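You operate a simulated robot arm through the tools that you are given. There is no shell and no other tool. Be economical: measure what you need, move in short steps, check, and stop when the job is done.

Carry out the task below with a simulated robot arm. There is one attempt and no reset: what you move stays moved.

Task
Run the green-banded nut down its stud, snug it up with its socket and dot the stud's tip.
Fine: socket of the same colour, put back after; blue marker, back in its pot; leave the other studs and nuts. Set down upright: what you pick out, blue marker.

Only the result counts: the job must be done as asked and must still hold three seconds after the hand-in. Knocking over, shifting, dropping, spilling or breaking anything else fails it.

Robot
A 7-joint arm with a two-finger parallel gripper, fixed in place. Base frame: the origin is at the foot of the arm, x ahead of it, y to its left, z up. Lengths are in mm, angles in degrees, forces in N, time in s.
With the tool pointing down near the work surface it reaches from about 240 to 680 mm from the base axis. Its first joint turns from -66.0 to 66.0 degrees. Payload 2.4 kg.
The tool frame sits at the grasp point between the pads (the TCP): z along the fingers, y along the line on which they close. The tips reach 30 mm beyond it. Largest opening 94 mm; finger width 28, thickness 10; the body of the gripper, 50 by 96 mm, starts 55 mm behind the TCP.
Orientation is that of the tool frame in the base frame, as a unit quaternion [w, x, y, z]. With the fingers straight down and closing along the base's y, the tool's x points along the base's -x, its y along +y and its z along -z.

Tools
- The arm moves only by the tool play_rows. Its argument "deltas" is a list of rows, each a list of 3 entries, a list of its own where there are three numbers: the turn, a rotation vector about the tool's x, y, z in degrees, then the shift along the tool's x, y, z in mm, then the gripper command, from -1 (fully open) to 1 (shut), values between in proportion. In form: [[[rx, ry, rz], [tx, ty, tz], grip], ...]. A call has 1 to 10 rows; each row shifts and turns the commanded pose from where the row before left it, along the tool's axes as they then stand. Each row takes 0.2 s and may step no farther than 50 mm and 8.6 degrees from the row before; otherwise, or with a gripper value out of range, the whole call is refused. A pose out of reach is approached as far as the arm can. The call stops where the force on the tool passes 70 N (or 10 N more than at its start, if that is more) or the arm is blocked; 0.2 s more then pass. Each finger travels about 153 mm/s and halts on what it meets, pressing with about 38 N; the grip force reading is that of the motor and also rises with nothing between the fingers. The clock runs only during rows and for 0.2 s after the last one: add rows that do not move to give the fingers time. The reply holds the time, the measured pose of the TCP, the force on the tool along the base axes, the opening and the grip force, in the units named above and with some noise, with the torque about the TCP (base axes, N m) and any sound that the robot's microphone picked up.
- Cameras (640 x 400 px; columns grow to the right, rows downward): "scene" is fixed at [42.5, 473.6, 1453.8]; the picture's right is [-0.73, -0.68, 0.00], its down [-0.32, 0.34, -0.89] and it looks along [0.61, -0.65, -0.47] (base axes); focal length 362 px, centre (320, 200). "wrist" rides on the gripper at [76, 14, -103] in the tool frame; the picture's right is [-0.18, 0.98, 0.00], its down [-0.75, -0.14, -0.64] and it looks along [-0.63, -0.12, 0.77] (tool axes); focal length 243 px, centre (320, 200). There is no depth. A picture from a camera that has moved, and an enlarged one, comes with that camera's place and axes in the base frame and with its lens.
- snapshot(camera): a new picture of that camera. It takes no simulated time.
- enlarge(camera, box): a new picture of the part [left, top, right, bottom] of that camera's present view, enlarged. It takes no simulated time.
- job_done(): hands the job in; it is judged then, once.

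Work in short steps. Places have to be worked out from the pictures, the camera data and where the tool is seen: move nearer, look again, correct. Check each grasp and each placing, and mend what went wrong. You have 120 turns and 64 pictures in all, those below and enlarged ones among them. Open the gripper and draw the arm clear of the work before you hand the job in, unless the task says otherwise; then end with one line.

The tools are called as name(argument=value, ...) on one line, values as JSON. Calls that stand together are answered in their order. play_rows: Moves the arm, as the interface text tells. Its arguments: {"type":"object","properties":{"deltas":{"type":"array"}},"required":["deltas"]} The other tools are called the same way: snapshot (camera) takes a picture; enlarge (camera, box) takes an enlarged picture of a part of a camera's view; job_done () hands the job in.

At the start:

```text
time_s: 0.0
tool_pos: [328.5, -133.1, 1178.3]
ee_rot: [0.0, 0.0, 1.0, 0.0]
wrist_force: [-0.1, 0.2, -0.4]
ft_torque: [0.04, 0.01, 0.02]
finger_gap: 93.9
finger_force: 0.1
```

scene: 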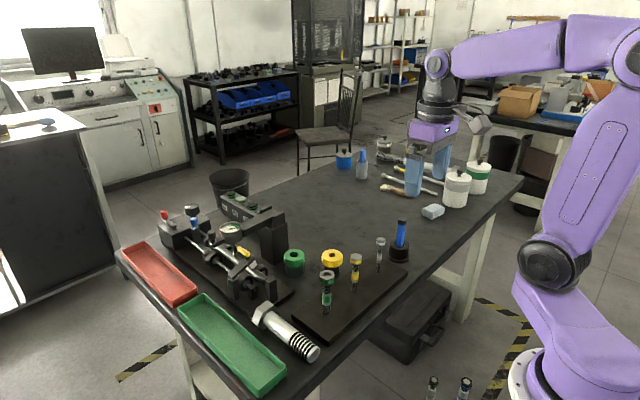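
wrist: 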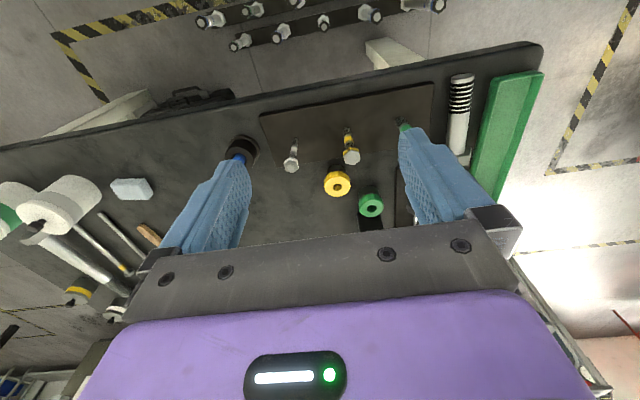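

The scene shows a plate with three studs (green, yellow, plain), two sockets and a marker pot. I enlarge those areas first.

enlarge(camera="scene", box=[260, 200, 440, 340])

enlarge(camera="wrist", box=[210, 70, 450, 230])

```text
2.86 times, centred on (350, 270) of scene
camera zoom: at [42.5, 473.6, 1453.8], right [-0.73, -0.68, 0.0], down [-0.32, 0.34, -0.89], along [0.61, -0.65, -0.47], focal length 1034 px, centre (234, 0)
```

zoom: 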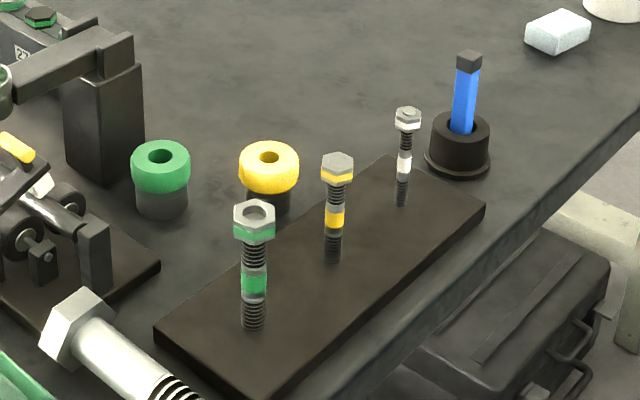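

```text
2.50 times, centred on (330, 150) of wrist
camera zoom: at [253.3, -119.0, 1281.5], right [0.18, 0.98, 0.0], down [0.75, -0.14, 0.64], along [0.63, -0.12, -0.77], focal length 606 px, centre (295, 325)
```

zoom: 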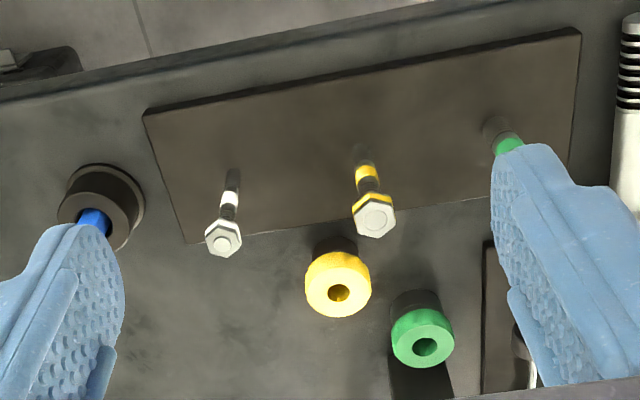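

From the two views: the yellow nut is at about (467,-105,922), the plain one at (468,-212,920) and the green socket's top at (647,-71,858). The green nut should be near (470,-5,920). I move nearer to look.

play_rows(deltas=[[[0, 0, 0], [-14, 24, 31], -1], [[0, 0, 0], [-14, 24, 31], -1], [[0, 0, 0], [-14, 24, 31], -1], [[0, 0, 0], [-14, 24, 31], -1], [[0, 0, 0], [-14, 22, 31], -1]])

snapshot(camera="wrist")

```text
time_s: 1.2
tool_pos: [397.2, -15.0, 1022.4]
ee_rot: [0.0, 0.0, 1.0, 0.0]
wrist_force: [0.4, 0.4, -0.8]
ft_torque: [-0.01, -0.01, 0.01]
finger_gap: 94.1
finger_force: 0.0
```

```text
59 pictures are left
camera wrist: at [321.1, -1.1, 1126.9], right [0.19, 0.98, 0.0], down [0.75, -0.14, 0.64], along [0.63, -0.12, -0.77], focal length 243 px, centre (320, 200)
```

wrist: 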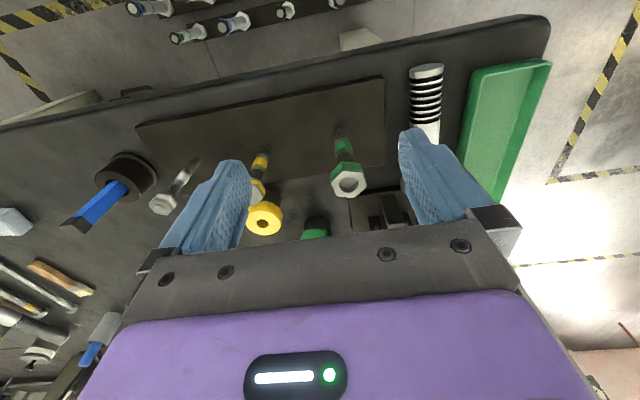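

The green nut is near (466,-1,930). I enlarge it to see the stud below.

enlarge(camera="wrist", box=[240, 110, 400, 210])

enlarge(camera="scene", box=[310, 255, 374, 319])

```text
4.00 times, centred on (320, 160) of wrist
camera zoom: at [321.1, -1.1, 1126.9], right [0.19, 0.98, 0.0], down [0.75, -0.14, 0.64], along [0.63, -0.12, -0.77], focal length 970 px, centre (320, 360)
```

zoom: 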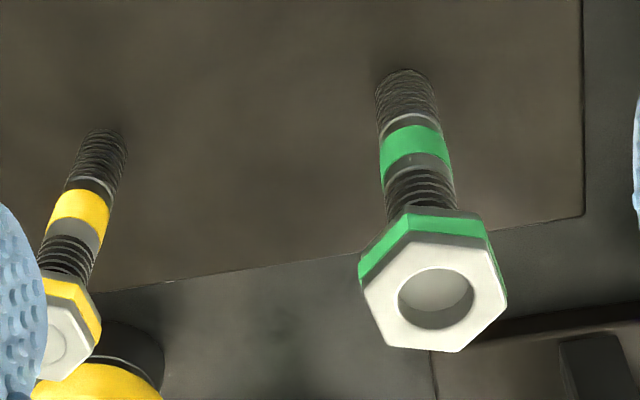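

```text
6.25 times, centred on (342, 287) of scene
camera zoom: at [42.5, 473.6, 1453.8], right [-0.73, -0.68, 0.0], down [-0.32, 0.34, -0.89], along [0.61, -0.65, -0.47], focal length 2261 px, centre (182, -344)
```

zoom: 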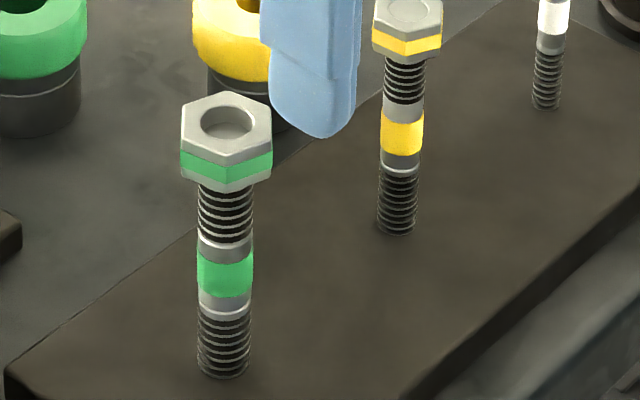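

The nut is centred near (466.4,0.4,930), about 33 mm across flats, with flat normals about 11° CCW from the base's y (mod 60°). I move above it and turn back, so there is room for long clockwise strokes.

play_rows(deltas=[[[0, 0, 0], [-34.6, 7.7, 0], -1], [[0, 0, 0], [-34.6, 7.7, 0], -1], [[0, 0, -8.5], [0, 0, 0], -1], [[0, 0, -8.5], [0, 0, 0], -1], [[0, 0, -8.5], [0, 0, 0], -1], [[0, 0, -8.5], [0, 0, 0], -1], [[0, 0, -8.5], [0, 0, 0], -1], [[0, 0, -8.5], [0, 0, 0], -1], [[0, 0, -8.5], [0, 0, 0], -1], [[0, 0, -8.5], [0, 0, 0], -1]])

play_rows(deltas=[[[0, 0, -8], [0, 0, 0], -1], [[0, 0, -8], [0, 0, 0], -1], [[0, 0, -8], [0, 0, 0], -1], [[0, 0, -8], [0, 0, 0], -1], [[0, 0, -8], [0, 0, 0], -1], [[0, 0, -8], [0, 0, 0], -1], [[0, 0, -8], [0, 0, 0], -1], [[0, 0, -7], [0, 0, 0], -1]])

```text
time_s: 3.4
tool_pos: [467.1, 0.4, 1022.3]
ee_rot: [-0.001, -0.56, 0.829, 0.0]
wrist_force: [-0.4, -0.7, -0.6]
ft_torque: [0.0, -0.01, -0.02]
finger_gap: 93.8
finger_force: 0.0
```

```text
time_s: 5.2
tool_pos: [467.3, -1.7, 1022.4]
ee_rot: [-0.001, 0.91, -0.414, 0.0]
wrist_force: [0.8, -0.4, 0.1]
ft_torque: [0.0, 0.0, -0.01]
finger_gap: 94.1
finger_force: 0.1
```

The arm reaches -131°. I look from here to refine the nut's centre.

enlarge(camera="wrist", box=[240, 100, 400, 220])

```text
3.33 times, centred on (320, 160) of wrist
camera zoom: at [508.1, -67.4, 1126.5], right [-0.86, -0.51, 0.0], down [-0.39, 0.66, 0.64], along [-0.33, 0.55, -0.77], focal length 809 px, centre (320, 333)
```

zoom: 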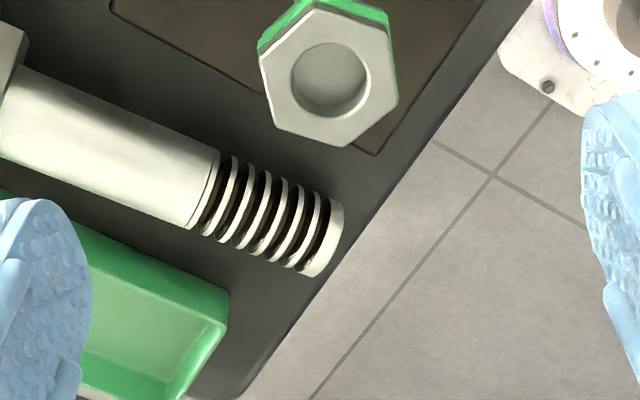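

The nut's centre refines to about (464.3,0,933 top). I correct, descend to TCP z≈928 and close on the flats.

play_rows(deltas=[[[0, 0, 0], [-3.2, 1.2, 20], -1], [[0, 0, 0], [0, 0, 30], -1], [[0, 0, 0], [0, 0, 30], -1], [[0, 0, 0], [0, 0, 14], -1], [[0, 0, 0], [0, 0, 0], -0.2], [[0, 0, 0], [0, 0, 0], 1], [[0, 0, 0], [0, 0, 0], 1]])

```text
time_s: 6.8
tool_pos: [463.9, 0.1, 931.6]
ee_rot: [0.0, 0.91, -0.415, 0.001]
wrist_force: [2.9, -6.2, -7.1]
ft_torque: [0.02, -0.09, 0.05]
finger_gap: 34.0
finger_force: 37.9
```

It is gripped on the flats at 34 mm. Now a clockwise stroke to find the pitch.

play_rows(deltas=[[[0, 0, 8.5], [0, 0, 0], 1], [[0, 0, 8.5], [0, 0, 0], 1], [[0, 0, 8.5], [0, 0, 0], 1], [[0, 0, 8.5], [0, 0, 0], 1], [[0, 0, 8.5], [0, 0, 0], 1], [[0, 0, 8.5], [0, 0, 0], 1], [[0, 0, 8.5], [0, 0, 0], 1], [[0, 0, 8.5], [0, 0, 0], 1], [[0, 0, 8.5], [0, 0, 0], 1], [[0, 0, 8.5], [0, 0, 0], 1]])

```text
time_s: 9.0
tool_pos: [467.1, 0.4, 927.7]
ee_rot: [-0.002, -0.389, 0.921, 0.001]
wrist_force: [1.0, -14.1, -33.8]
ft_torque: [0.09, -0.06, 0.2]
finger_gap: 33.3
finger_force: 38.1
```

The tool was pulled down about 4 mm with 34 N over 85°, so the pitch is coarse. I release and look at how far the nut went.

play_rows(deltas=[[[0, 0, 0], [0, 0, 0], 0.1], [[0, 0, 0], [0, 0, 0], 0.1]])

enlarge(camera="scene", box=[310, 255, 374, 319])

```text
time_s: 9.6
tool_pos: [466.2, 1.2, 930.4]
ee_rot: [0.001, -0.39, 0.921, 0.0]
wrist_force: [0.7, 0.9, 0.5]
ft_torque: [0.03, 0.02, 0.0]
finger_gap: 42.3
finger_force: 0.0
```

```text
6.25 times, centred on (342, 287) of scene
camera zoom: at [42.5, 473.6, 1453.8], right [-0.73, -0.68, 0.0], down [-0.32, 0.34, -0.89], along [0.61, -0.65, -0.47], focal length 2261 px, centre (182, -344)
```

zoom: 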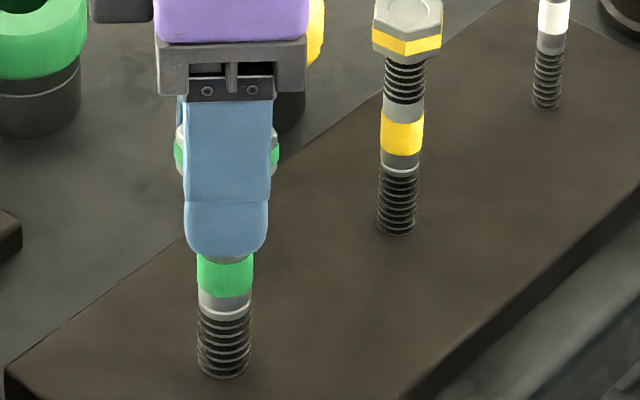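

I grip again here and go on clockwise, feeding down about 0.25 mm a row to see how the force changes.

play_rows(deltas=[[[0, 0, 0], [0, 0, 0], 1], [[0, 0, 8.5], [0, 0, 0.25], 1], [[0, 0, 8.5], [0, 0, 0.25], 1], [[0, 0, 8.5], [0, 0, 0.25], 1], [[0, 0, 8.5], [0, 0, 0.25], 1], [[0, 0, 8.5], [0, 0, 0.25], 1], [[0, 0, 8.5], [0, 0, 0.25], 1], [[0, 0, 8.5], [0, 0, 0.25], 1], [[0, 0, 8.5], [0, 0, 0.25], 1], [[0, 0, 8.5], [0, 0, 0.25], 1]])

```text
time_s: 11.8
tool_pos: [464.9, 0.1, 927.1]
ee_rot: [0.0, 0.266, 0.964, 0.0]
wrist_force: [6.4, -22.1, -26.6]
ft_torque: [-0.03, -0.3, 0.14]
finger_gap: 33.3
finger_force: 38.0
```

The nut descends roughly 3–4 mm per stroke. I go on with a larger feed and a small lateral correction.

play_rows(deltas=[[[0, 0, 0], [0, -1.2, 1], 1], [[0, 0, 8.5], [0, 0, 0.4], 1], [[0, 0, 8.5], [0, 0, 0.4], 1], [[0, 0, 8.5], [0, 0, 0.4], 1], [[0, 0, 8.5], [0, 0, 0.4], 1], [[0, 0, 8.5], [0, 0, 0.4], 1], [[0, 0, 8.5], [0, 0, 0.4], 1], [[0, 0, 8.5], [0, 0, 0.4], 1], [[0, 0, 8.5], [0, 0, 0.4], 1], [[0, 0, 8.5], [0, 0, 0.4], 1]])

```text
time_s: 14.0
tool_pos: [464.5, 0.5, 923.4]
ee_rot: [0.001, 0.805, 0.593, 0.001]
wrist_force: [-7.8, -14.5, 33.5]
ft_torque: [-0.01, -0.11, 0.02]
finger_gap: 33.0
finger_force: 37.9
```

The force is now upward at 33 N, so I overfed. I release and look at the nut.

play_rows(deltas=[[[0, 0, 0], [0, 0, 0], 0.1], [[0, 0, 0], [0, 0, 0], 0.1]])

enlarge(camera="scene", box=[310, 255, 374, 319])

enlarge(camera="wrist", box=[240, 120, 400, 220])

```text
time_s: 14.6
tool_pos: [464.2, 0.2, 922.7]
ee_rot: [-0.001, 0.804, 0.595, -0.001]
wrist_force: [-0.1, 0.3, -0.6]
ft_torque: [0.04, 0.03, 0.0]
finger_gap: 42.3
finger_force: 0.0
```

```text
6.25 times, centred on (342, 287) of scene
camera zoom: at [42.5, 473.6, 1453.8], right [-0.73, -0.68, 0.0], down [-0.32, 0.34, -0.89], along [0.61, -0.65, -0.47], focal length 2261 px, centre (182, -344)
```

zoom: 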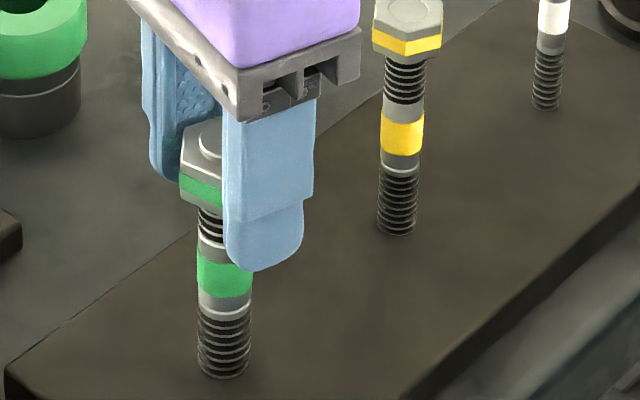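

```text
4.00 times, centred on (320, 170) of wrist
camera zoom: at [501.0, 70.1, 1025.5], right [0.89, -0.46, 0.0], down [-0.35, -0.68, 0.64], along [-0.3, -0.57, -0.77], focal length 970 px, centre (320, 320)
```

zoom: 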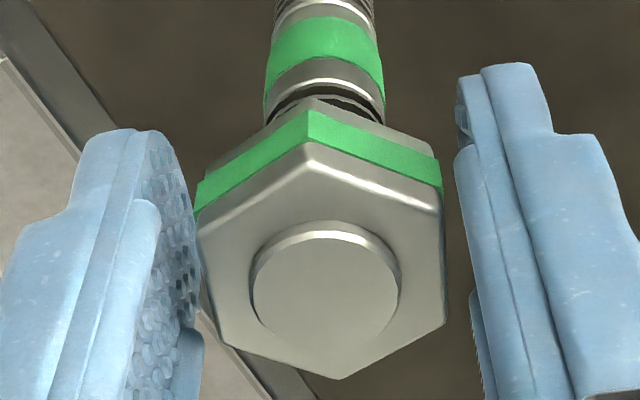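

The nut has come down about 8–9 mm in ~240°, the stud tip is level with its top, and about 9 mm of thread remains. I turn back 240° with the fingers open.

play_rows(deltas=[[[0, 0, 0], [0, 0, 0], -0.1], [[0, 0, -8.57], [0, 0, 0], -0.1], [[0, 0, -8.57], [0, 0, 0], -0.1], [[0, 0, -8.57], [0, 0, 0], -0.1], [[0, 0, -8.57], [0, 0, 0], -0.1], [[0, 0, -8.57], [0, 0, 0], -0.1], [[0, 0, -8.57], [0, 0, 0], -0.1], [[0, 0, -8.57], [0, 0, 0], -0.1], [[0, 0, -8.57], [0, 0, 0], -0.1], [[0, 0, -8.57], [0, 0, 0], -0.1]])

play_rows(deltas=[[[0, 0, -8.57], [0, 0, 0], -0.1], [[0, 0, -8.57], [0, 0, 0], -0.1], [[0, 0, -8.57], [0, 0, 0], -0.1], [[0, 0, -8.57], [0, 0, 0], -0.1], [[0, 0, -8.57], [0, 0, 0], -0.1], [[0, 0, -8.57], [0, 0, 0], -0.1], [[0, 0, -8.57], [0, 0, 0], -0.1], [[0, 0, -8.57], [0, 0, 0], -0.1], [[0, 0, -8.57], [0, 0, 0], -0.1], [[0, 0, -8.57], [0, 0, 0], -0.1]])

play_rows(deltas=[[[0, 0, -8.57], [0, 0, 0], -0.1], [[0, 0, -8.57], [0, 0, 0], -0.1], [[0, 0, -8.57], [0, 0, 0], -0.1], [[0, 0, -8.57], [0, 0, 0], -0.1], [[0, 0, -8.57], [0, 0, 0], -0.1], [[0, 0, -8.57], [0, 0, 0], -0.1], [[0, 0, -8.57], [0, 0, 0], -0.1], [[0, 0, -8.57], [0, 0, 0], -0.1], [[0, 0, -8.57], [0, 0, 0], -0.1]])

```text
time_s: 16.8
tool_pos: [465.6, 0.8, 923.1]
ee_rot: [-0.001, 0.256, 0.967, 0.0]
wrist_force: [-0.7, -0.6, 0.3]
ft_torque: [-0.05, 0.01, 0.01]
finger_gap: 51.7
finger_force: 0.1
```

```text
time_s: 19.0
tool_pos: [464.9, -0.5, 923.1]
ee_rot: [0.0, -0.469, 0.883, 0.0]
wrist_force: [-0.6, -0.7, 0.0]
ft_torque: [-0.01, -0.04, -0.01]
finger_gap: 51.9
finger_force: 0.1
```

```text
time_s: 21.0
tool_pos: [464.2, 1.1, 923.3]
ee_rot: [0.0, 0.918, -0.396, 0.0]
wrist_force: [0.6, 0.6, 0.8]
ft_torque: [0.02, 0.04, 0.0]
finger_gap: 51.6
finger_force: 0.2
```

I lower slightly, grip and turn clockwise with a feed of about 0.3 mm per 8.57°.

play_rows(deltas=[[[0, 0, 0], [0, 0, 3], 0], [[0, 0, 0], [0, 0, 0], 1], [[0, 0, 8.57], [0, 0, 0.3], 1], [[0, 0, 8.57], [0, 0, 0.3], 1], [[0, 0, 8.57], [0, 0, 0.3], 1], [[0, 0, 8.57], [0, 0, 0.3], 1], [[0, 0, 8.57], [0, 0, 0.3], 1], [[0, 0, 8.57], [0, 0, 0.3], 1], [[0, 0, 8.57], [0, 0, 0.3], 1], [[0, 0, 8.57], [0, 0, 0.3], 1]])

play_rows(deltas=[[[0, 0, 8.57], [0, 0, 0.3], 1], [[0, 0, 8.57], [0, 0, 0.3], 1], [[0, 0, 8.57], [0, 0, 0.3], 1], [[0, 0, 8.57], [0, 0, 0.3], 1], [[0, 0, 8.57], [0, 0, 0.3], 1], [[0, 0, 8.57], [0, 0, 0.3], 1], [[0, 0, 8.57], [0, 0, 0.3], 1]])

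```text
time_s: 23.2
tool_pos: [465.4, 0.5, 916.6]
ee_rot: [0.0, -0.532, 0.847, -0.001]
wrist_force: [4.6, -2.1, -17.2]
ft_torque: [0.07, -0.16, 0.1]
finger_gap: 33.0
finger_force: 37.6
```

```text
time_s: 24.8
tool_pos: [464.8, -0.0, 915.7]
ee_rot: [0.0, -0.037, 0.999, 0.001]
wrist_force: [6.4, -2.8, -26.5]
ft_torque: [0.09, 0.08, 0.13]
finger_gap: 33.6
finger_force: 37.7
```

The force is trending moderately downward. I continue with a slightly larger feed, watching for a torque rise as it seats.

play_rows(deltas=[[[0, 0, 8.57], [0, 0, 0.5], 1], [[0, 0, 8.57], [0, 0, 0.5], 1], [[0, 0, 8.57], [0, 0, 0.5], 1], [[0, 0, 8.57], [0, 0, 0.5], 1], [[0, 0, 8.57], [0, 0, 0.4], 1], [[0, 0, 8.57], [0, 0, 0.4], 1]])

enlarge(camera="scene", box=[310, 255, 374, 319])

```text
time_s: 26.2
tool_pos: [464.5, 0.2, 912.5]
ee_rot: [0.0, 0.4, 0.917, 0.0]
wrist_force: [-5.6, -7.9, 1.8]
ft_torque: [-0.01, -0.18, 0.03]
finger_gap: 33.2
finger_force: 38.0
```

```text
6.25 times, centred on (342, 287) of scene
camera zoom: at [42.3, 473.4, 1453.9], right [-0.73, -0.68, 0.0], down [-0.32, 0.34, -0.89], along [0.61, -0.65, -0.47], focal length 2261 px, centre (182, -344)
```

zoom: 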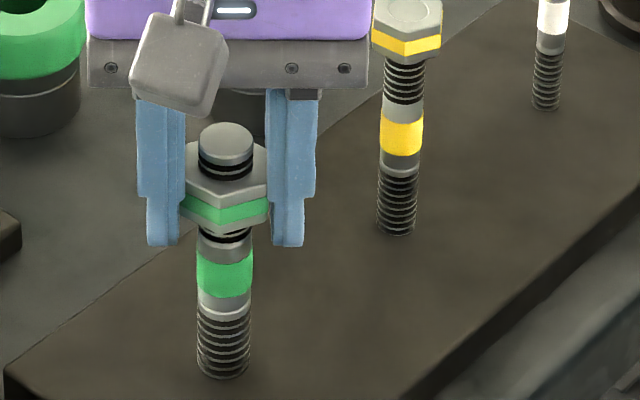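

A little thread remains above the collar. I continue to +107°.

play_rows(deltas=[[[0, 0, 8.57], [0, 0, 0.3], 1], [[0, 0, 8.57], [0, 0, 0.3], 1], [[0, 0, 8.57], [0, 0, 0.3], 1], [[0, 0, 8.57], [0, 0, 0.3], 1], [[0, 0, 8.57], [0, 0, 0.3], 1], [[0, 0, 8.57], [0, 0, 0.3], 1], [[0, 0, 8.57], [0, 0, 0.3], 1]])

enlarge(camera="scene", box=[310, 255, 374, 319])

```text
time_s: 27.8
tool_pos: [464.0, -0.3, 910.3]
ee_rot: [0.0, 0.805, 0.594, 0.0]
wrist_force: [-2.0, -2.1, -10.0]
ft_torque: [-0.01, -0.12, 0.08]
finger_gap: 33.5
finger_force: 37.3
```

```text
6.25 times, centred on (342, 287) of scene
camera zoom: at [42.6, 473.6, 1453.9], right [-0.73, -0.68, 0.0], down [-0.32, 0.34, -0.89], along [0.61, -0.65, -0.47], focal length 2261 px, centre (182, -344)
```

zoom: 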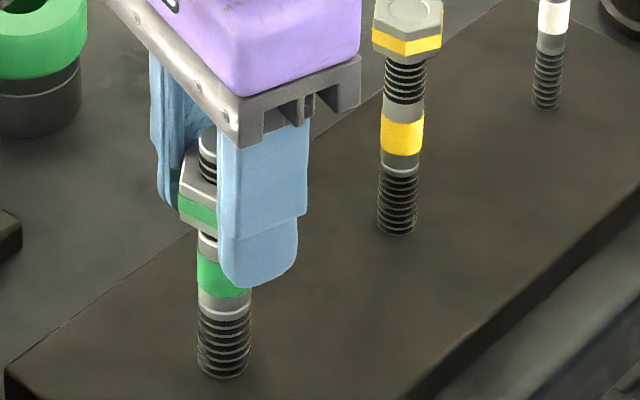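

The nut is almost on the collar, with torque still low. I turn further until it seats.

play_rows(deltas=[[[0, 0, 8.5], [0, 0, 0.3], 1], [[0, 0, 8.5], [0, 0, 0.3], 1], [[0, 0, 8.5], [0, 0, 0.3], 1]])

```text
time_s: 28.6
tool_pos: [466.0, 0.0, 910.0]
ee_rot: [0.0, 0.916, 0.402, 0.0]
wrist_force: [1.3, -1.5, -15.3]
ft_torque: [0.01, -0.01, 0.09]
finger_gap: 33.5
finger_force: 38.0
```

Still free. I continue a little more.

play_rows(deltas=[[[0, 0, 8.5], [0, 0, 0.35], 1], [[0, 0, 8.5], [0, 0, 0.35], 1], [[0, 0, 8.5], [0, 0, 0.35], 1]])

enlarge(camera="scene", box=[320, 270, 360, 310])

```text
time_s: 29.4
tool_pos: [464.3, -0.2, 907.7]
ee_rot: [0.0, 0.982, 0.19, 0.0]
wrist_force: [6.1, 0.6, -27.5]
ft_torque: [-0.06, -0.04, 0.13]
finger_gap: 33.3
finger_force: 38.1
```

```text
10.00 times, centred on (340, 290) of scene
camera zoom: at [43.0, 473.6, 1453.8], right [-0.73, -0.68, 0.0], down [-0.32, 0.34, -0.89], along [0.61, -0.65, -0.47], focal length 3618 px, centre (120, -700)
```

zoom: 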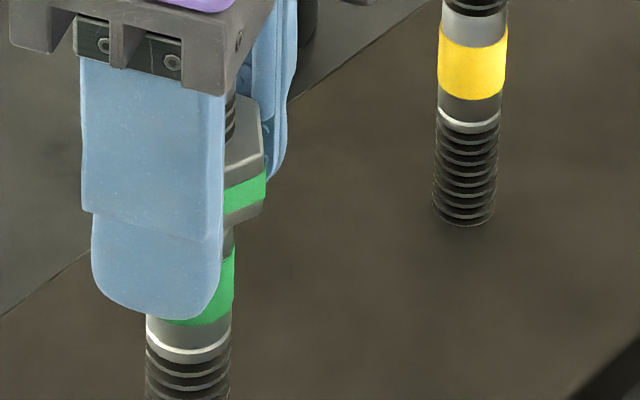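

I release here and use the wrist camera to check the gap under the nut.

play_rows(deltas=[[[0, 0, 0], [0, 0, 0], 0], [[0, 0, 0], [0, 0, 0], 0], [[0, 0, -8.57], [0, 0, -0.5], -0.1], [[0, 0, -8.57], [0, 0, 0], -0.1], [[0, 0, -8.57], [0, 0, 0], -0.1], [[0, 0, -8.57], [0, 0, 0], -0.1], [[0, 0, -8.57], [0, 0, 0], -0.1], [[0, 0, -8.57], [0, 0, 0], -0.1], [[0, 0, -8.57], [0, 0, 0], -0.1]])

enlarge(camera="scene", box=[310, 255, 374, 319])

enlarge(camera="wrist", box=[240, 120, 400, 220])

```text
time_s: 31.4
tool_pos: [465.3, -0.8, 910.9]
ee_rot: [-0.001, 0.754, 0.657, 0.0]
wrist_force: [-0.8, 0.0, 0.1]
ft_torque: [-0.01, -0.01, 0.0]
finger_gap: 51.5
finger_force: 0.0
```

```text
6.25 times, centred on (342, 287) of scene
camera zoom: at [42.5, 473.6, 1453.8], right [-0.73, -0.68, 0.0], down [-0.32, 0.34, -0.89], along [0.61, -0.65, -0.47], focal length 2261 px, centre (182, -344)
```

zoom: 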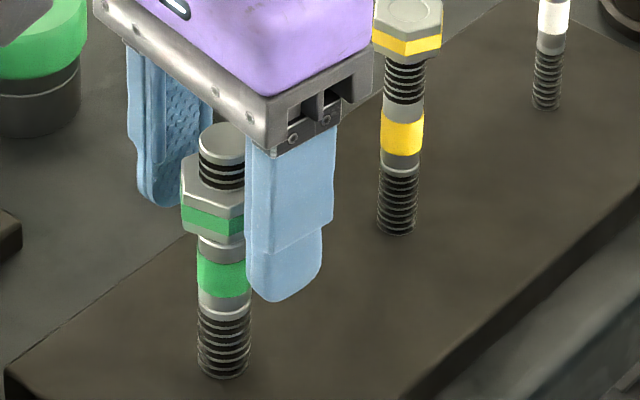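

```text
4.00 times, centred on (320, 170) of wrist
camera zoom: at [489.0, 74.1, 1013.0], right [0.95, -0.32, 0.0], down [-0.24, -0.73, 0.64], along [-0.2, -0.61, -0.77], focal length 970 px, centre (320, 320)
```

zoom: 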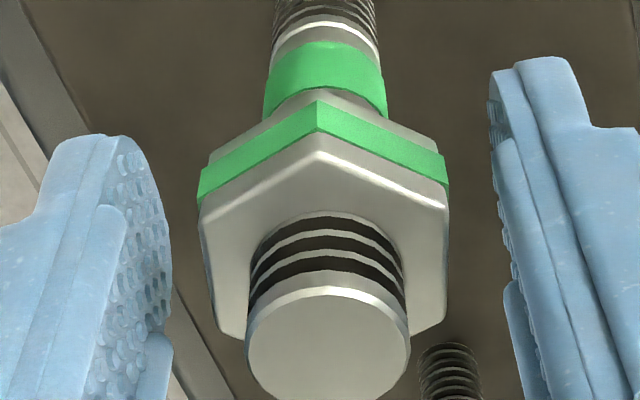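

The nut is at or just above the collar. I regrip at this flat and turn to feel for seating.

play_rows(deltas=[[[0, 0, 0], [0, 0, 1], 0], [[0, 0, 0], [0, 0, 0], 1], [[0, 0, 0], [0, 0, 0], 1], [[0, 0, 8.5], [0, 0, 0.3], 1], [[0, 0, 8.5], [0, 0, 0.3], 1]])

play_rows(deltas=[[[0, 0, 8.5], [0, 0, 0.3], 1], [[0, 0, 8.5], [0, 0, 0.3], 1]])

```text
time_s: 32.6
tool_pos: [465.3, 0.9, 908.1]
ee_rot: [0.001, 0.844, 0.537, 0.001]
wrist_force: [3.3, 1.3, 4.2]
ft_torque: [-0.11, 0.07, 0.01]
finger_gap: 33.3
finger_force: 37.7
```

```text
time_s: 33.2
tool_pos: [464.4, 0.2, 907.8]
ee_rot: [0.0, 0.914, 0.406, 0.0]
wrist_force: [3.2, 1.0, 13.0]
ft_torque: [-0.06, 0.08, -0.01]
finger_gap: 33.4
finger_force: 37.8
```

Torque stays near zero. I continue without feed to see whether the nut still pulls down.

play_rows(deltas=[[[0, 0, 8.5], [0, 0, 0], 1], [[0, 0, 8.5], [0, 0, 0], 1], [[0, 0, 8.5], [0, 0, 0], 1]])

enlarge(camera="scene", box=[320, 270, 360, 310])

```text
time_s: 34.0
tool_pos: [464.9, 1.0, 905.6]
ee_rot: [0.0, 0.981, 0.193, 0.0]
wrist_force: [7.1, 0.8, -4.7]
ft_torque: [0.03, 0.09, 0.06]
finger_gap: 33.3
finger_force: 37.5
```

```text
10.00 times, centred on (340, 290) of scene
camera zoom: at [42.7, 473.6, 1453.8], right [-0.73, -0.68, 0.0], down [-0.32, 0.34, -0.89], along [0.61, -0.65, -0.47], focal length 3618 px, centre (120, -700)
```

zoom: 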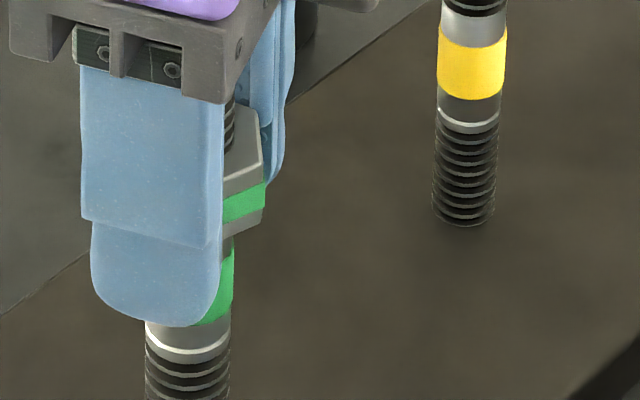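

The nut is still descending freely. I go back 240° for another long stroke.

play_rows(deltas=[[[0, 0, 0], [0, 0, 0], -0.1], [[0, 0, -8.57], [0, 0, 0], -0.1], [[0, 0, -8.57], [0, 0, 0], -0.1], [[0, 0, -8.57], [0, 0, 0], -0.1], [[0, 0, -8.57], [0, 0, 0], -0.1], [[0, 0, -8.57], [0, 0, 0], -0.1], [[0, 0, -8.57], [0, 0, 0], -0.1], [[0, 0, -8.57], [0, 0, 0], -0.1], [[0, 0, -8.57], [0, 0, 0], -0.1], [[0, 0, -8.57], [0, 0, 0], -0.1]])

play_rows(deltas=[[[0, 0, -8.57], [0, 0, 0], -0.1], [[0, 0, -8.57], [0, 0, 0], -0.1], [[0, 0, -8.57], [0, 0, 0], -0.1], [[0, 0, -8.57], [0, 0, 0], -0.1], [[0, 0, -8.57], [0, 0, 0], -0.1], [[0, 0, -8.57], [0, 0, 0], -0.1], [[0, 0, -8.57], [0, 0, 0], -0.1], [[0, 0, -8.57], [0, 0, 0], -0.1], [[0, 0, -8.57], [0, 0, 0], -0.1], [[0, 0, -8.57], [0, 0, 0], -0.1]])

play_rows(deltas=[[[0, 0, -8.57], [0, 0, 0], -0.1], [[0, 0, -8.57], [0, 0, 0], -0.1], [[0, 0, -8.57], [0, 0, 0], -0.1], [[0, 0, -8.57], [0, 0, 0], -0.1], [[0, 0, -8.57], [0, 0, 0], -0.1], [[0, 0, -8.57], [0, 0, 0], -0.1], [[0, 0, -8.57], [0, 0, 0], -0.1], [[0, 0, -8.57], [0, 0, 0], -0.1], [[0, 0, -8.57], [0, 0, 0], -0.1]])

enlarge(camera="scene", box=[310, 255, 374, 319])

```text
time_s: 36.2
tool_pos: [464.7, -1.0, 907.1]
ee_rot: [-0.001, 0.644, 0.765, 0.0]
wrist_force: [0.1, 0.3, -0.4]
ft_torque: [0.01, -0.01, 0.01]
finger_gap: 51.8
finger_force: 0.1
```

```text
time_s: 38.4
tool_pos: [465.5, 1.1, 907.8]
ee_rot: [0.0, -0.048, 0.999, 0.001]
wrist_force: [0.1, -0.6, -0.6]
ft_torque: [-0.03, 0.0, -0.01]
finger_gap: 51.6
finger_force: 0.1
```

```text
time_s: 40.4
tool_pos: [464.5, 0.4, 906.6]
ee_rot: [-0.001, -0.66, 0.751, 0.0]
wrist_force: [1.2, 0.4, -0.2]
ft_torque: [0.0, 0.01, 0.02]
finger_gap: 52.0
finger_force: 0.0
```

```text
6.25 times, centred on (342, 287) of scene
camera zoom: at [42.5, 473.6, 1453.8], right [-0.73, -0.68, 0.0], down [-0.32, 0.34, -0.89], along [0.61, -0.65, -0.47], focal length 2261 px, centre (182, -344)
```

zoom: 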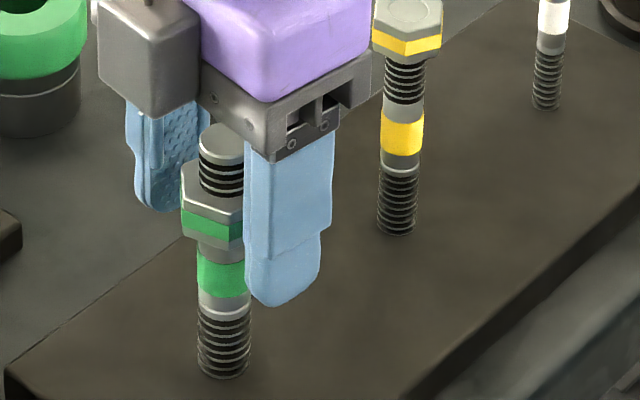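

The nut's underside now nears the green band. I grip and continue turning.

play_rows(deltas=[[[0, 0, 0], [0, 0, 2], 0], [[0, 0, 0], [0, 0, 0], 1], [[0, 0, 8.57], [0, 0, 0.3], 1], [[0, 0, 8.57], [0, 0, 0.3], 1], [[0, 0, 8.57], [0, 0, 0.3], 1], [[0, 0, 8.57], [0, 0, 0.3], 1]])

play_rows(deltas=[[[0, 0, 8.57], [0, 0, 0.3], 1], [[0, 0, 8.57], [0, 0, 0.3], 1], [[0, 0, 8.57], [0, 0, 0.3], 1], [[0, 0, 8.57], [0, 0, 0.3], 1]])

```text
time_s: 41.8
tool_pos: [465.9, 0.9, 904.7]
ee_rot: [-0.001, -0.407, 0.913, 0.0]
wrist_force: [13.9, 1.7, -20.1]
ft_torque: [-0.16, 0.23, 0.1]
finger_gap: 33.4
finger_force: 38.2
```

```text
time_s: 42.8
tool_pos: [465.3, -0.2, 901.7]
ee_rot: [-0.002, -0.119, 0.993, -0.001]
wrist_force: [7.0, 2.2, -16.7]
ft_torque: [-0.05, -0.43, 0.08]
finger_gap: 33.1
finger_force: 38.1
```

Still running free, so I continue the stroke.

play_rows(deltas=[[[0, 0, 8.57], [0, 0, 0.35], 1], [[0, 0, 8.57], [0, 0, 0.35], 1], [[0, 0, 8.57], [0, 0, 0.35], 1], [[0, 0, 8.57], [0, 0, 0.35], 1], [[0, 0, 8.57], [0, 0, 0.35], 1], [[0, 0, 8.57], [0, 0, 0.35], 1]])

enlarge(camera="scene", box=[310, 255, 374, 319])

```text
time_s: 44.2
tool_pos: [464.3, 1.1, 901.9]
ee_rot: [0.0, 0.323, 0.946, 0.0]
wrist_force: [10.8, 3.9, -20.1]
ft_torque: [0.0, 0.24, 0.11]
finger_gap: 33.5
finger_force: 37.5
```

```text
6.25 times, centred on (342, 287) of scene
camera zoom: at [43.1, 473.7, 1453.8], right [-0.73, -0.68, 0.0], down [-0.32, 0.34, -0.89], along [0.61, -0.65, -0.47], focal length 2261 px, centre (182, -344)
```

zoom: 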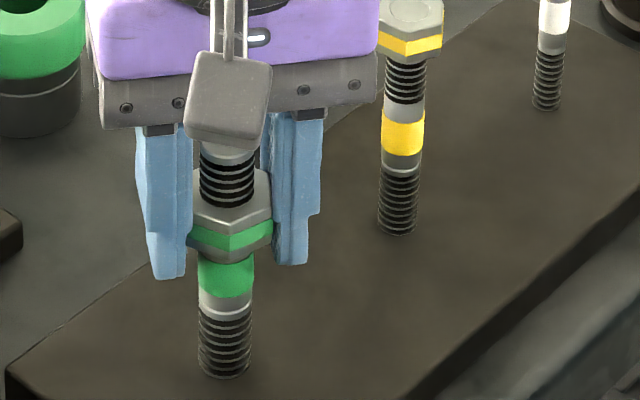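

The nut now sits at the top of the green band and still turns. I continue the stroke.

play_rows(deltas=[[[0, 0, 8.57], [0, 0, 0.4], 1], [[0, 0, 8.57], [0, 0, 0.35], 1], [[0, 0, 8.57], [0, 0, 0.35], 1], [[0, 0, 8.57], [0, 0, 0.35], 1], [[0, 0, 8.57], [0, 0, 0.35], 1], [[0, 0, 8.57], [0, 0, 0.35], 1], [[0, 0, 8.57], [0, 0, 0.35], 1]])

play_rows(deltas=[[[0, 0, 8.57], [0, 0, 0.35], 1], [[0, 0, 8.57], [0, 0, 0.35], 1], [[0, 0, 8.57], [0, 0, 0.35], 1], [[0, 0, 8.57], [0, 0, 0.35], 1], [[0, 0, 8.57], [0, 0, 0.35], 1], [[0, 0, 8.57], [0, 0, 0.35], 1], [[0, 0, 8.57], [0, 0, 0.35], 1]])

enlarge(camera="scene", box=[310, 255, 374, 319])

```text
time_s: 45.8
tool_pos: [465.3, -1.3, 899.4]
ee_rot: [0.0, 0.754, 0.657, 0.002]
wrist_force: [-8.0, 0.0, 47.0]
ft_torque: [-0.33, 0.02, 0.19]
finger_gap: 33.4
finger_force: 38.4
```

```text
time_s: 47.4
tool_pos: [465.0, 0.1, 898.4]
ee_rot: [0.001, 0.975, 0.224, 0.001]
wrist_force: [-9.7, -1.1, 19.0]
ft_torque: [-0.08, -0.08, 0.19]
finger_gap: 33.7
finger_force: 37.9
stopped in row 7: the force on the tool passed its limit at 71 N (the readings are from after the stop); the commanded pose is now the measured one
```

```text
6.25 times, centred on (342, 287) of scene
camera zoom: at [41.9, 473.6, 1453.9], right [-0.73, -0.68, 0.0], down [-0.32, 0.34, -0.89], along [0.61, -0.65, -0.47], focal length 2261 px, centre (182, -344)
```

zoom: 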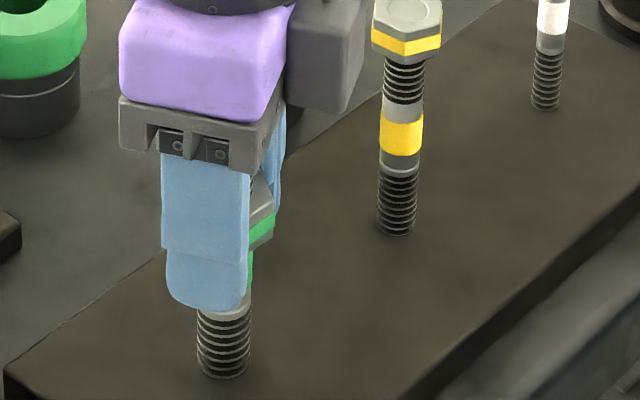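

The upward force shows the nut no longer descends; it seems seated at the band. I release and look.

play_rows(deltas=[[[0, 0, 0], [0, 0, 0], 0], [[0, 0, 0], [0, 0, 0], -0.1], [[0, 0, -8.57], [0, 0, 0], -0.1], [[0, 0, -8.57], [0, 0, 0], -0.1], [[0, 0, -8.57], [0, 0, 0], -0.1], [[0, 0, -8.57], [0, 0, 0], -0.1], [[0, 0, -8.57], [0, 0, 0], -0.1], [[0, 0, -8.57], [0, 0, 0], -0.1], [[0, 0, -8.57], [0, 0, 0], -0.1]])

enlarge(camera="wrist", box=[240, 120, 400, 220])

enlarge(camera="scene", box=[310, 255, 374, 319])

```text
time_s: 49.4
tool_pos: [466.5, 1.0, 899.6]
ee_rot: [0.002, 0.732, 0.682, 0.001]
wrist_force: [0.6, 0.8, -0.2]
ft_torque: [0.0, -0.01, -0.02]
finger_gap: 51.8
finger_force: 0.0
```

```text
4.00 times, centred on (320, 170) of wrist
camera zoom: at [485.2, 76.1, 1002.5], right [0.97, -0.25, 0.01], down [-0.2, -0.74, 0.64], along [-0.16, -0.62, -0.77], focal length 970 px, centre (320, 320)
```

zoom: 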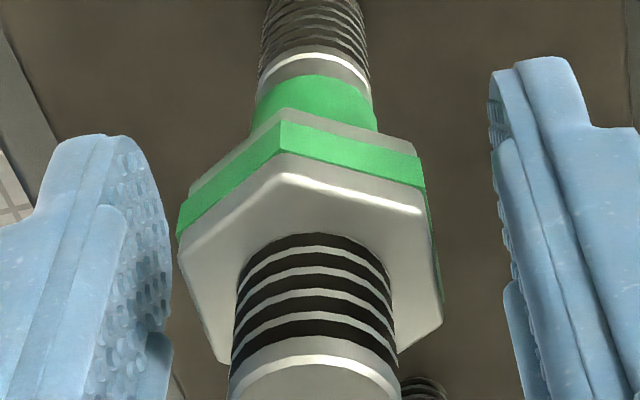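

```text
6.25 times, centred on (342, 287) of scene
camera zoom: at [42.5, 473.6, 1453.8], right [-0.73, -0.68, 0.0], down [-0.32, 0.34, -0.89], along [0.61, -0.65, -0.47], focal length 2261 px, centre (182, -344)
```

zoom: 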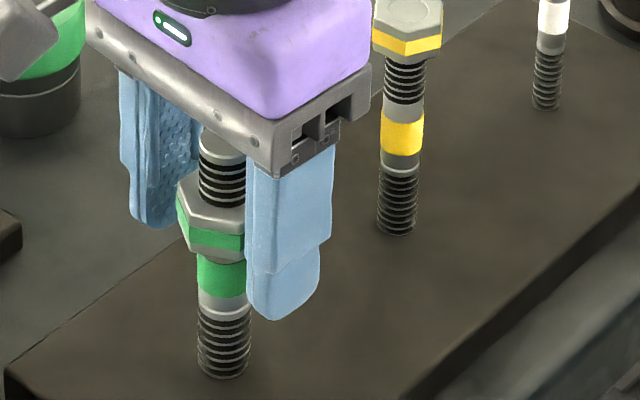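

The nut slipped in the grip near the end, so it is hand-tight against the band, with its top near z≈905 and the stud tip ≈923. Next is the socket: I rise and turn back to yaw 0.

play_rows(deltas=[[[0, 0, 0], [0, 0, -35], -0.5], [[0, 0, 0], [0, 0, -45], -1], [[0, 0, 0], [0, 0, -40], -1], [[0, 0, -8.5], [0, 0, 0], -1], [[0, 0, -8.5], [0, 0, 0], -1], [[0, 0, -8.5], [0, 0, 0], -1], [[0, 0, -8.5], [0, 0, 0], -1], [[0, 0, -8.5], [0, 0, 0], -1], [[0, 0, -8.5], [0, 0, 0], -1], [[0, 0, -8.5], [0, 0, 0], -1]])

play_rows(deltas=[[[0, 0, -8.5], [0, 0, 0], -1], [[0, 0, -8.5], [0, 0, 0], -1], [[0, 0, -8.5], [0, 0, 0], -1], [[0, 0, -8.5], [0, 0, 0], -1], [[0, 0, 0], [-40, -17, 0], -1], [[0, 0, 0], [-40, -17, 0], -1], [[0, 0, 0], [-30, -20, 0], -1]])

snapshot(camera="wrist")

```text
time_s: 51.6
tool_pos: [464.7, 0.7, 1019.0]
ee_rot: [0.003, 0.296, 0.955, 0.0]
wrist_force: [-0.2, -0.4, 0.5]
ft_torque: [0.0, 0.02, 0.03]
finger_gap: 94.0
finger_force: 0.0
```

```text
time_s: 53.2
tool_pos: [575.6, -55.3, 1021.3]
ee_rot: [0.002, 0.006, 1.0, -0.001]
wrist_force: [0.4, 0.1, 0.4]
ft_torque: [0.01, 0.0, 0.03]
finger_gap: 93.9
finger_force: 0.2
```

```text
41 pictures are left
camera wrist: at [498.8, -40.6, 1122.7], right [0.2, 0.98, 0.0], down [0.75, -0.15, 0.65], along [0.63, -0.13, -0.76], focal length 243 px, centre (320, 200)
```

wrist: 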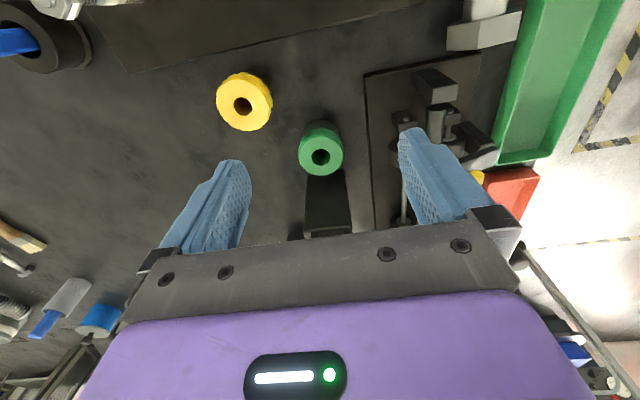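

The green socket is confirmed near (648.5,-71.5), and a block lies beyond it at x≥717. I move above and go down part way.

play_rows(deltas=[[[0, 0, 0], [-37, -8, 0], -1], [[0, 0, 0], [-36, -8, 0], -1], [[0, 0, 0], [0, 0, 45], -1], [[0, 0, 0], [0, 0, 45], -1], [[0, 0, 0], [0, 0, 0], -1]])

enlarge(camera="wrist", box=[200, 80, 440, 230])

```text
time_s: 54.4
tool_pos: [647.4, -70.3, 929.5]
ee_rot: [0.003, 0.005, 1.0, 0.0]
wrist_force: [-0.6, -0.5, -0.7]
ft_torque: [0.0, 0.01, -0.01]
finger_gap: 94.0
finger_force: 0.2
```

```text
2.67 times, centred on (320, 155) of wrist
camera zoom: at [570.5, -54.4, 1033.0], right [0.2, 0.98, 0.0], down [0.75, -0.15, 0.65], along [0.63, -0.13, -0.76], focal length 647 px, centre (320, 320)
```

zoom: 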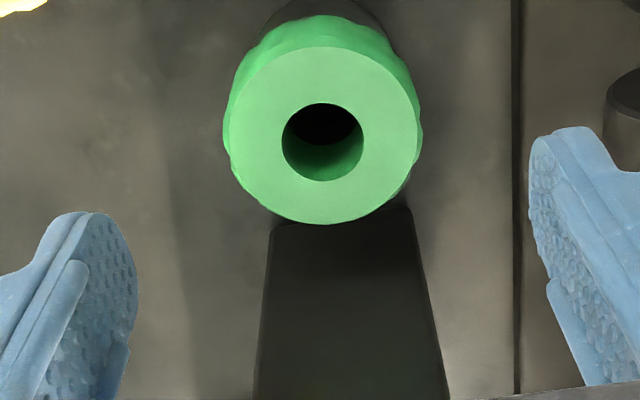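

The socket hole is at (649.9,-70.4). I descend to TCP z≈845 and close on the green ring.

play_rows(deltas=[[[0, 0, 0], [-2, 0, 30], -1], [[0, 0, 0], [0, 0, 30], -1], [[0, 0, 0], [0, 0, 24], -1], [[0, 0, 0], [0, 0, 0], 0], [[0, 0, 0], [0, 0, 0], 1], [[0, 0, 0], [0, 0, 0], 1]])

```text
time_s: 55.8
tool_pos: [649.5, -70.9, 846.2]
ee_rot: [0.002, 0.006, 1.0, -0.001]
wrist_force: [-0.3, 0.4, -0.2]
ft_torque: [-0.01, -0.08, 0.02]
finger_gap: 56.8
finger_force: 38.5
```

It is gripped at 56.8 mm. I note the home pose (649.5,-70.9, TCP z 846) and lift.

play_rows(deltas=[[[0, 0, 0], [0, 0, -20], 1], [[0, 0, 0], [0, 0, -40], 1], [[0, 0, 0], [0, 0, -45], 1], [[0, 0, 0], [0, 0, -45], 1], [[0, 0, 0], [46, 18, 0], 1], [[0, 0, 0], [46, 18, 0], 1], [[0, 0, 0], [46, 18, 0], 1], [[0, 0, 0], [46, 16, 0], 1], [[0, 0, 0], [0, 0, 0], 1]])

snapshot(camera="scene")

enlarge(camera="wrist", box=[200, 80, 440, 230])

```text
time_s: 57.8
tool_pos: [466.4, 2.0, 996.3]
ee_rot: [0.002, 0.006, 1.0, -0.001]
wrist_force: [-0.1, -0.6, -3.0]
ft_torque: [-0.01, 0.03, 0.0]
finger_gap: 57.2
finger_force: 37.9
```

```text
39 pictures are left
```

scene: 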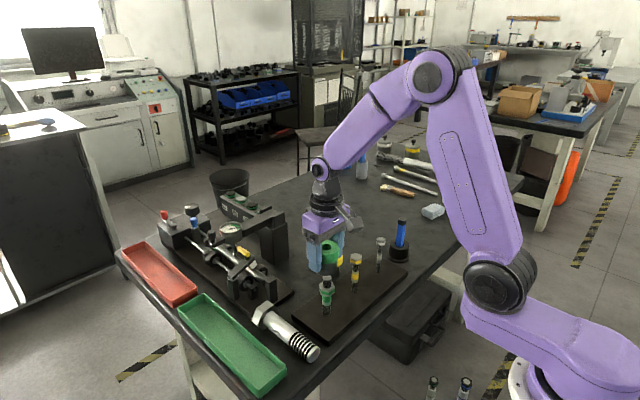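

```text
2.67 times, centred on (320, 155) of wrist
camera zoom: at [390.6, 18.1, 1098.3], right [0.2, 0.98, 0.0], down [0.75, -0.15, 0.65], along [0.63, -0.13, -0.76], focal length 647 px, centre (320, 320)
```

zoom: 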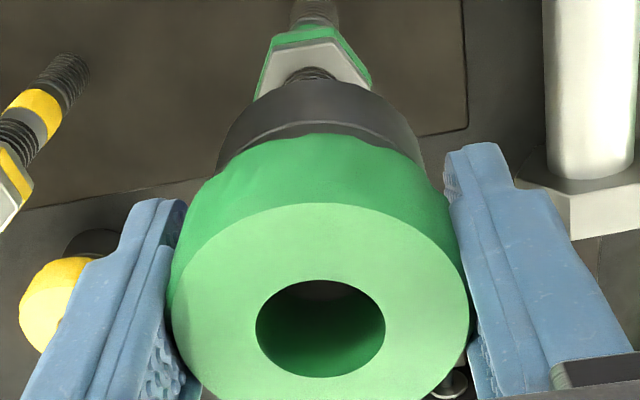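

The socket is held straight and the nut stands below. I align to the stud axis (465,0.2) and lower it onto the nut gently.

play_rows(deltas=[[[0, 0, 0], [1.4, -1.8, 0], 1], [[0, 0, 0], [0, 0, 15], 1], [[0, 0, 0], [0, 0, 12], 1], [[0, 0, 0], [0, 0, 6], 1], [[0, 0, 0], [0, 0, 4], 1], [[0, 0, 0], [0, 0, 3], 1], [[0, 0, 0], [0, 0, 2], 1]])

enlarge(camera="scene", box=[300, 225, 370, 295])

```text
time_s: 59.4
tool_pos: [466.3, -3.3, 952.2]
ee_rot: [0.003, 0.006, 1.0, -0.001]
wrist_force: [0.6, 0.2, -2.5]
ft_torque: [0.04, 0.01, -0.02]
finger_gap: 57.0
finger_force: 37.8
```

```text
5.71 times, centred on (335, 260) of scene
camera zoom: at [42.5, 473.6, 1453.8], right [-0.73, -0.68, 0.0], down [-0.32, 0.34, -0.89], along [0.61, -0.65, -0.47], focal length 2067 px, centre (234, -143)
```

zoom: 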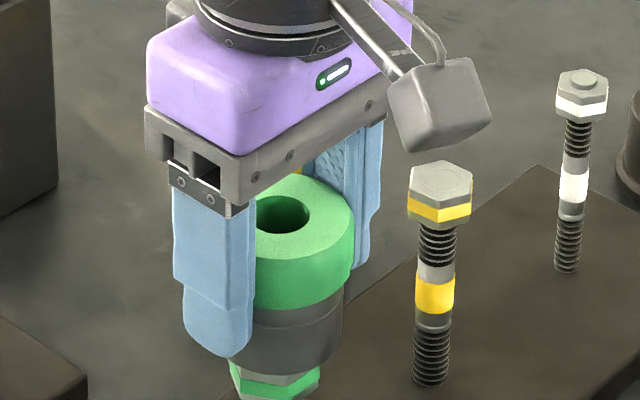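

The socket looks slightly to the right of the nut, and the reading says y≈-3. I take another reading.

play_rows(deltas=[[[0, 0, 0], [0, 0, 0], 1]])

play_rows(deltas=[[[0, 0, 0], [0, 0, 0], 1]])

enlarge(camera="wrist", box=[220, 60, 420, 220])

```text
time_s: 59.8
tool_pos: [466.2, -2.0, 953.0]
ee_rot: [0.003, 0.006, 1.0, -0.001]
wrist_force: [-0.5, -0.7, -3.0]
ft_torque: [0.01, 0.0, 0.03]
finger_gap: 56.9
finger_force: 38.2
```

```text
time_s: 60.2
tool_pos: [465.5, -1.7, 952.5]
ee_rot: [0.003, 0.005, 1.0, -0.001]
wrist_force: [0.6, 0.6, -3.1]
ft_torque: [0.01, 0.0, 0.03]
finger_gap: 56.9
finger_force: 37.8
```

```text
2.50 times, centred on (320, 140) of wrist
camera zoom: at [388.9, 13.6, 1056.0], right [0.2, 0.98, 0.0], down [0.75, -0.15, 0.65], along [0.63, -0.13, -0.76], focal length 606 px, centre (320, 350)
```

zoom: 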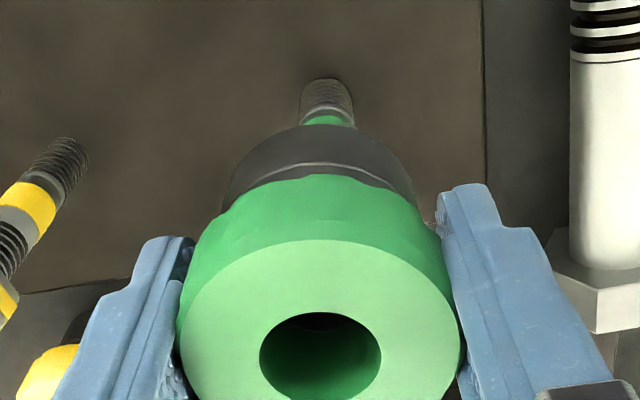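

The wrist view says the stud is ~2.8 mm toward +y of the socket axis. I correct and lower until contact.

play_rows(deltas=[[[0, 0, 0], [0, 2.7, 0], 1], [[0, 0, 0], [0, 0, 0], 1], [[0, 0, 0], [0, 0, 1.5], 1], [[0, 0, 0], [0, 0, 1.5], 1], [[0, 0, 0], [0, 0, 1.5], 1]])

enlarge(camera="scene", box=[300, 225, 370, 295])

```text
time_s: 61.4
tool_pos: [466.1, 1.1, 947.4]
ee_rot: [0.002, 0.006, 1.0, 0.0]
wrist_force: [-0.1, 0.3, -2.4]
ft_torque: [-0.01, -0.01, 0.02]
finger_gap: 56.9
finger_force: 38.0
```

```text
5.71 times, centred on (335, 260) of scene
camera zoom: at [42.5, 473.6, 1453.8], right [-0.73, -0.68, 0.0], down [-0.32, 0.34, -0.89], along [0.61, -0.65, -0.47], focal length 2067 px, centre (234, -143)
```

zoom: 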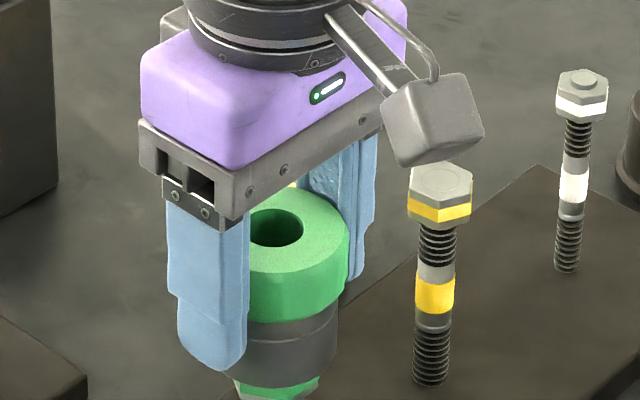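

No contact yet. I lower a further few millimetres in small steps.

play_rows(deltas=[[[0, 0, 0], [0, 0, 1], 1], [[0, 0, 0], [0, 0, 1], 1], [[0, 0, 0], [0, 0, 1], 1], [[0, 0, 0], [0, 0, 1], 1]])

enlarge(camera="scene", box=[310, 255, 360, 305])

```text
time_s: 62.4
tool_pos: [465.1, -0.2, 944.9]
ee_rot: [0.004, 0.005, 1.0, 0.0]
wrist_force: [-4.2, -4.0, 31.2]
ft_torque: [-0.06, 0.15, -0.01]
finger_gap: 57.4
finger_force: 38.2
```

```text
8.00 times, centred on (335, 280) of scene
camera zoom: at [41.9, 473.5, 1453.9], right [-0.73, -0.68, 0.0], down [-0.32, 0.34, -0.89], along [0.61, -0.65, -0.47], focal length 2894 px, centre (200, -440)
```

zoom: 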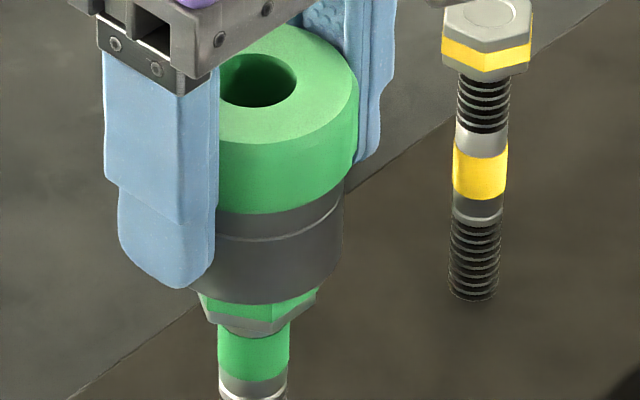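

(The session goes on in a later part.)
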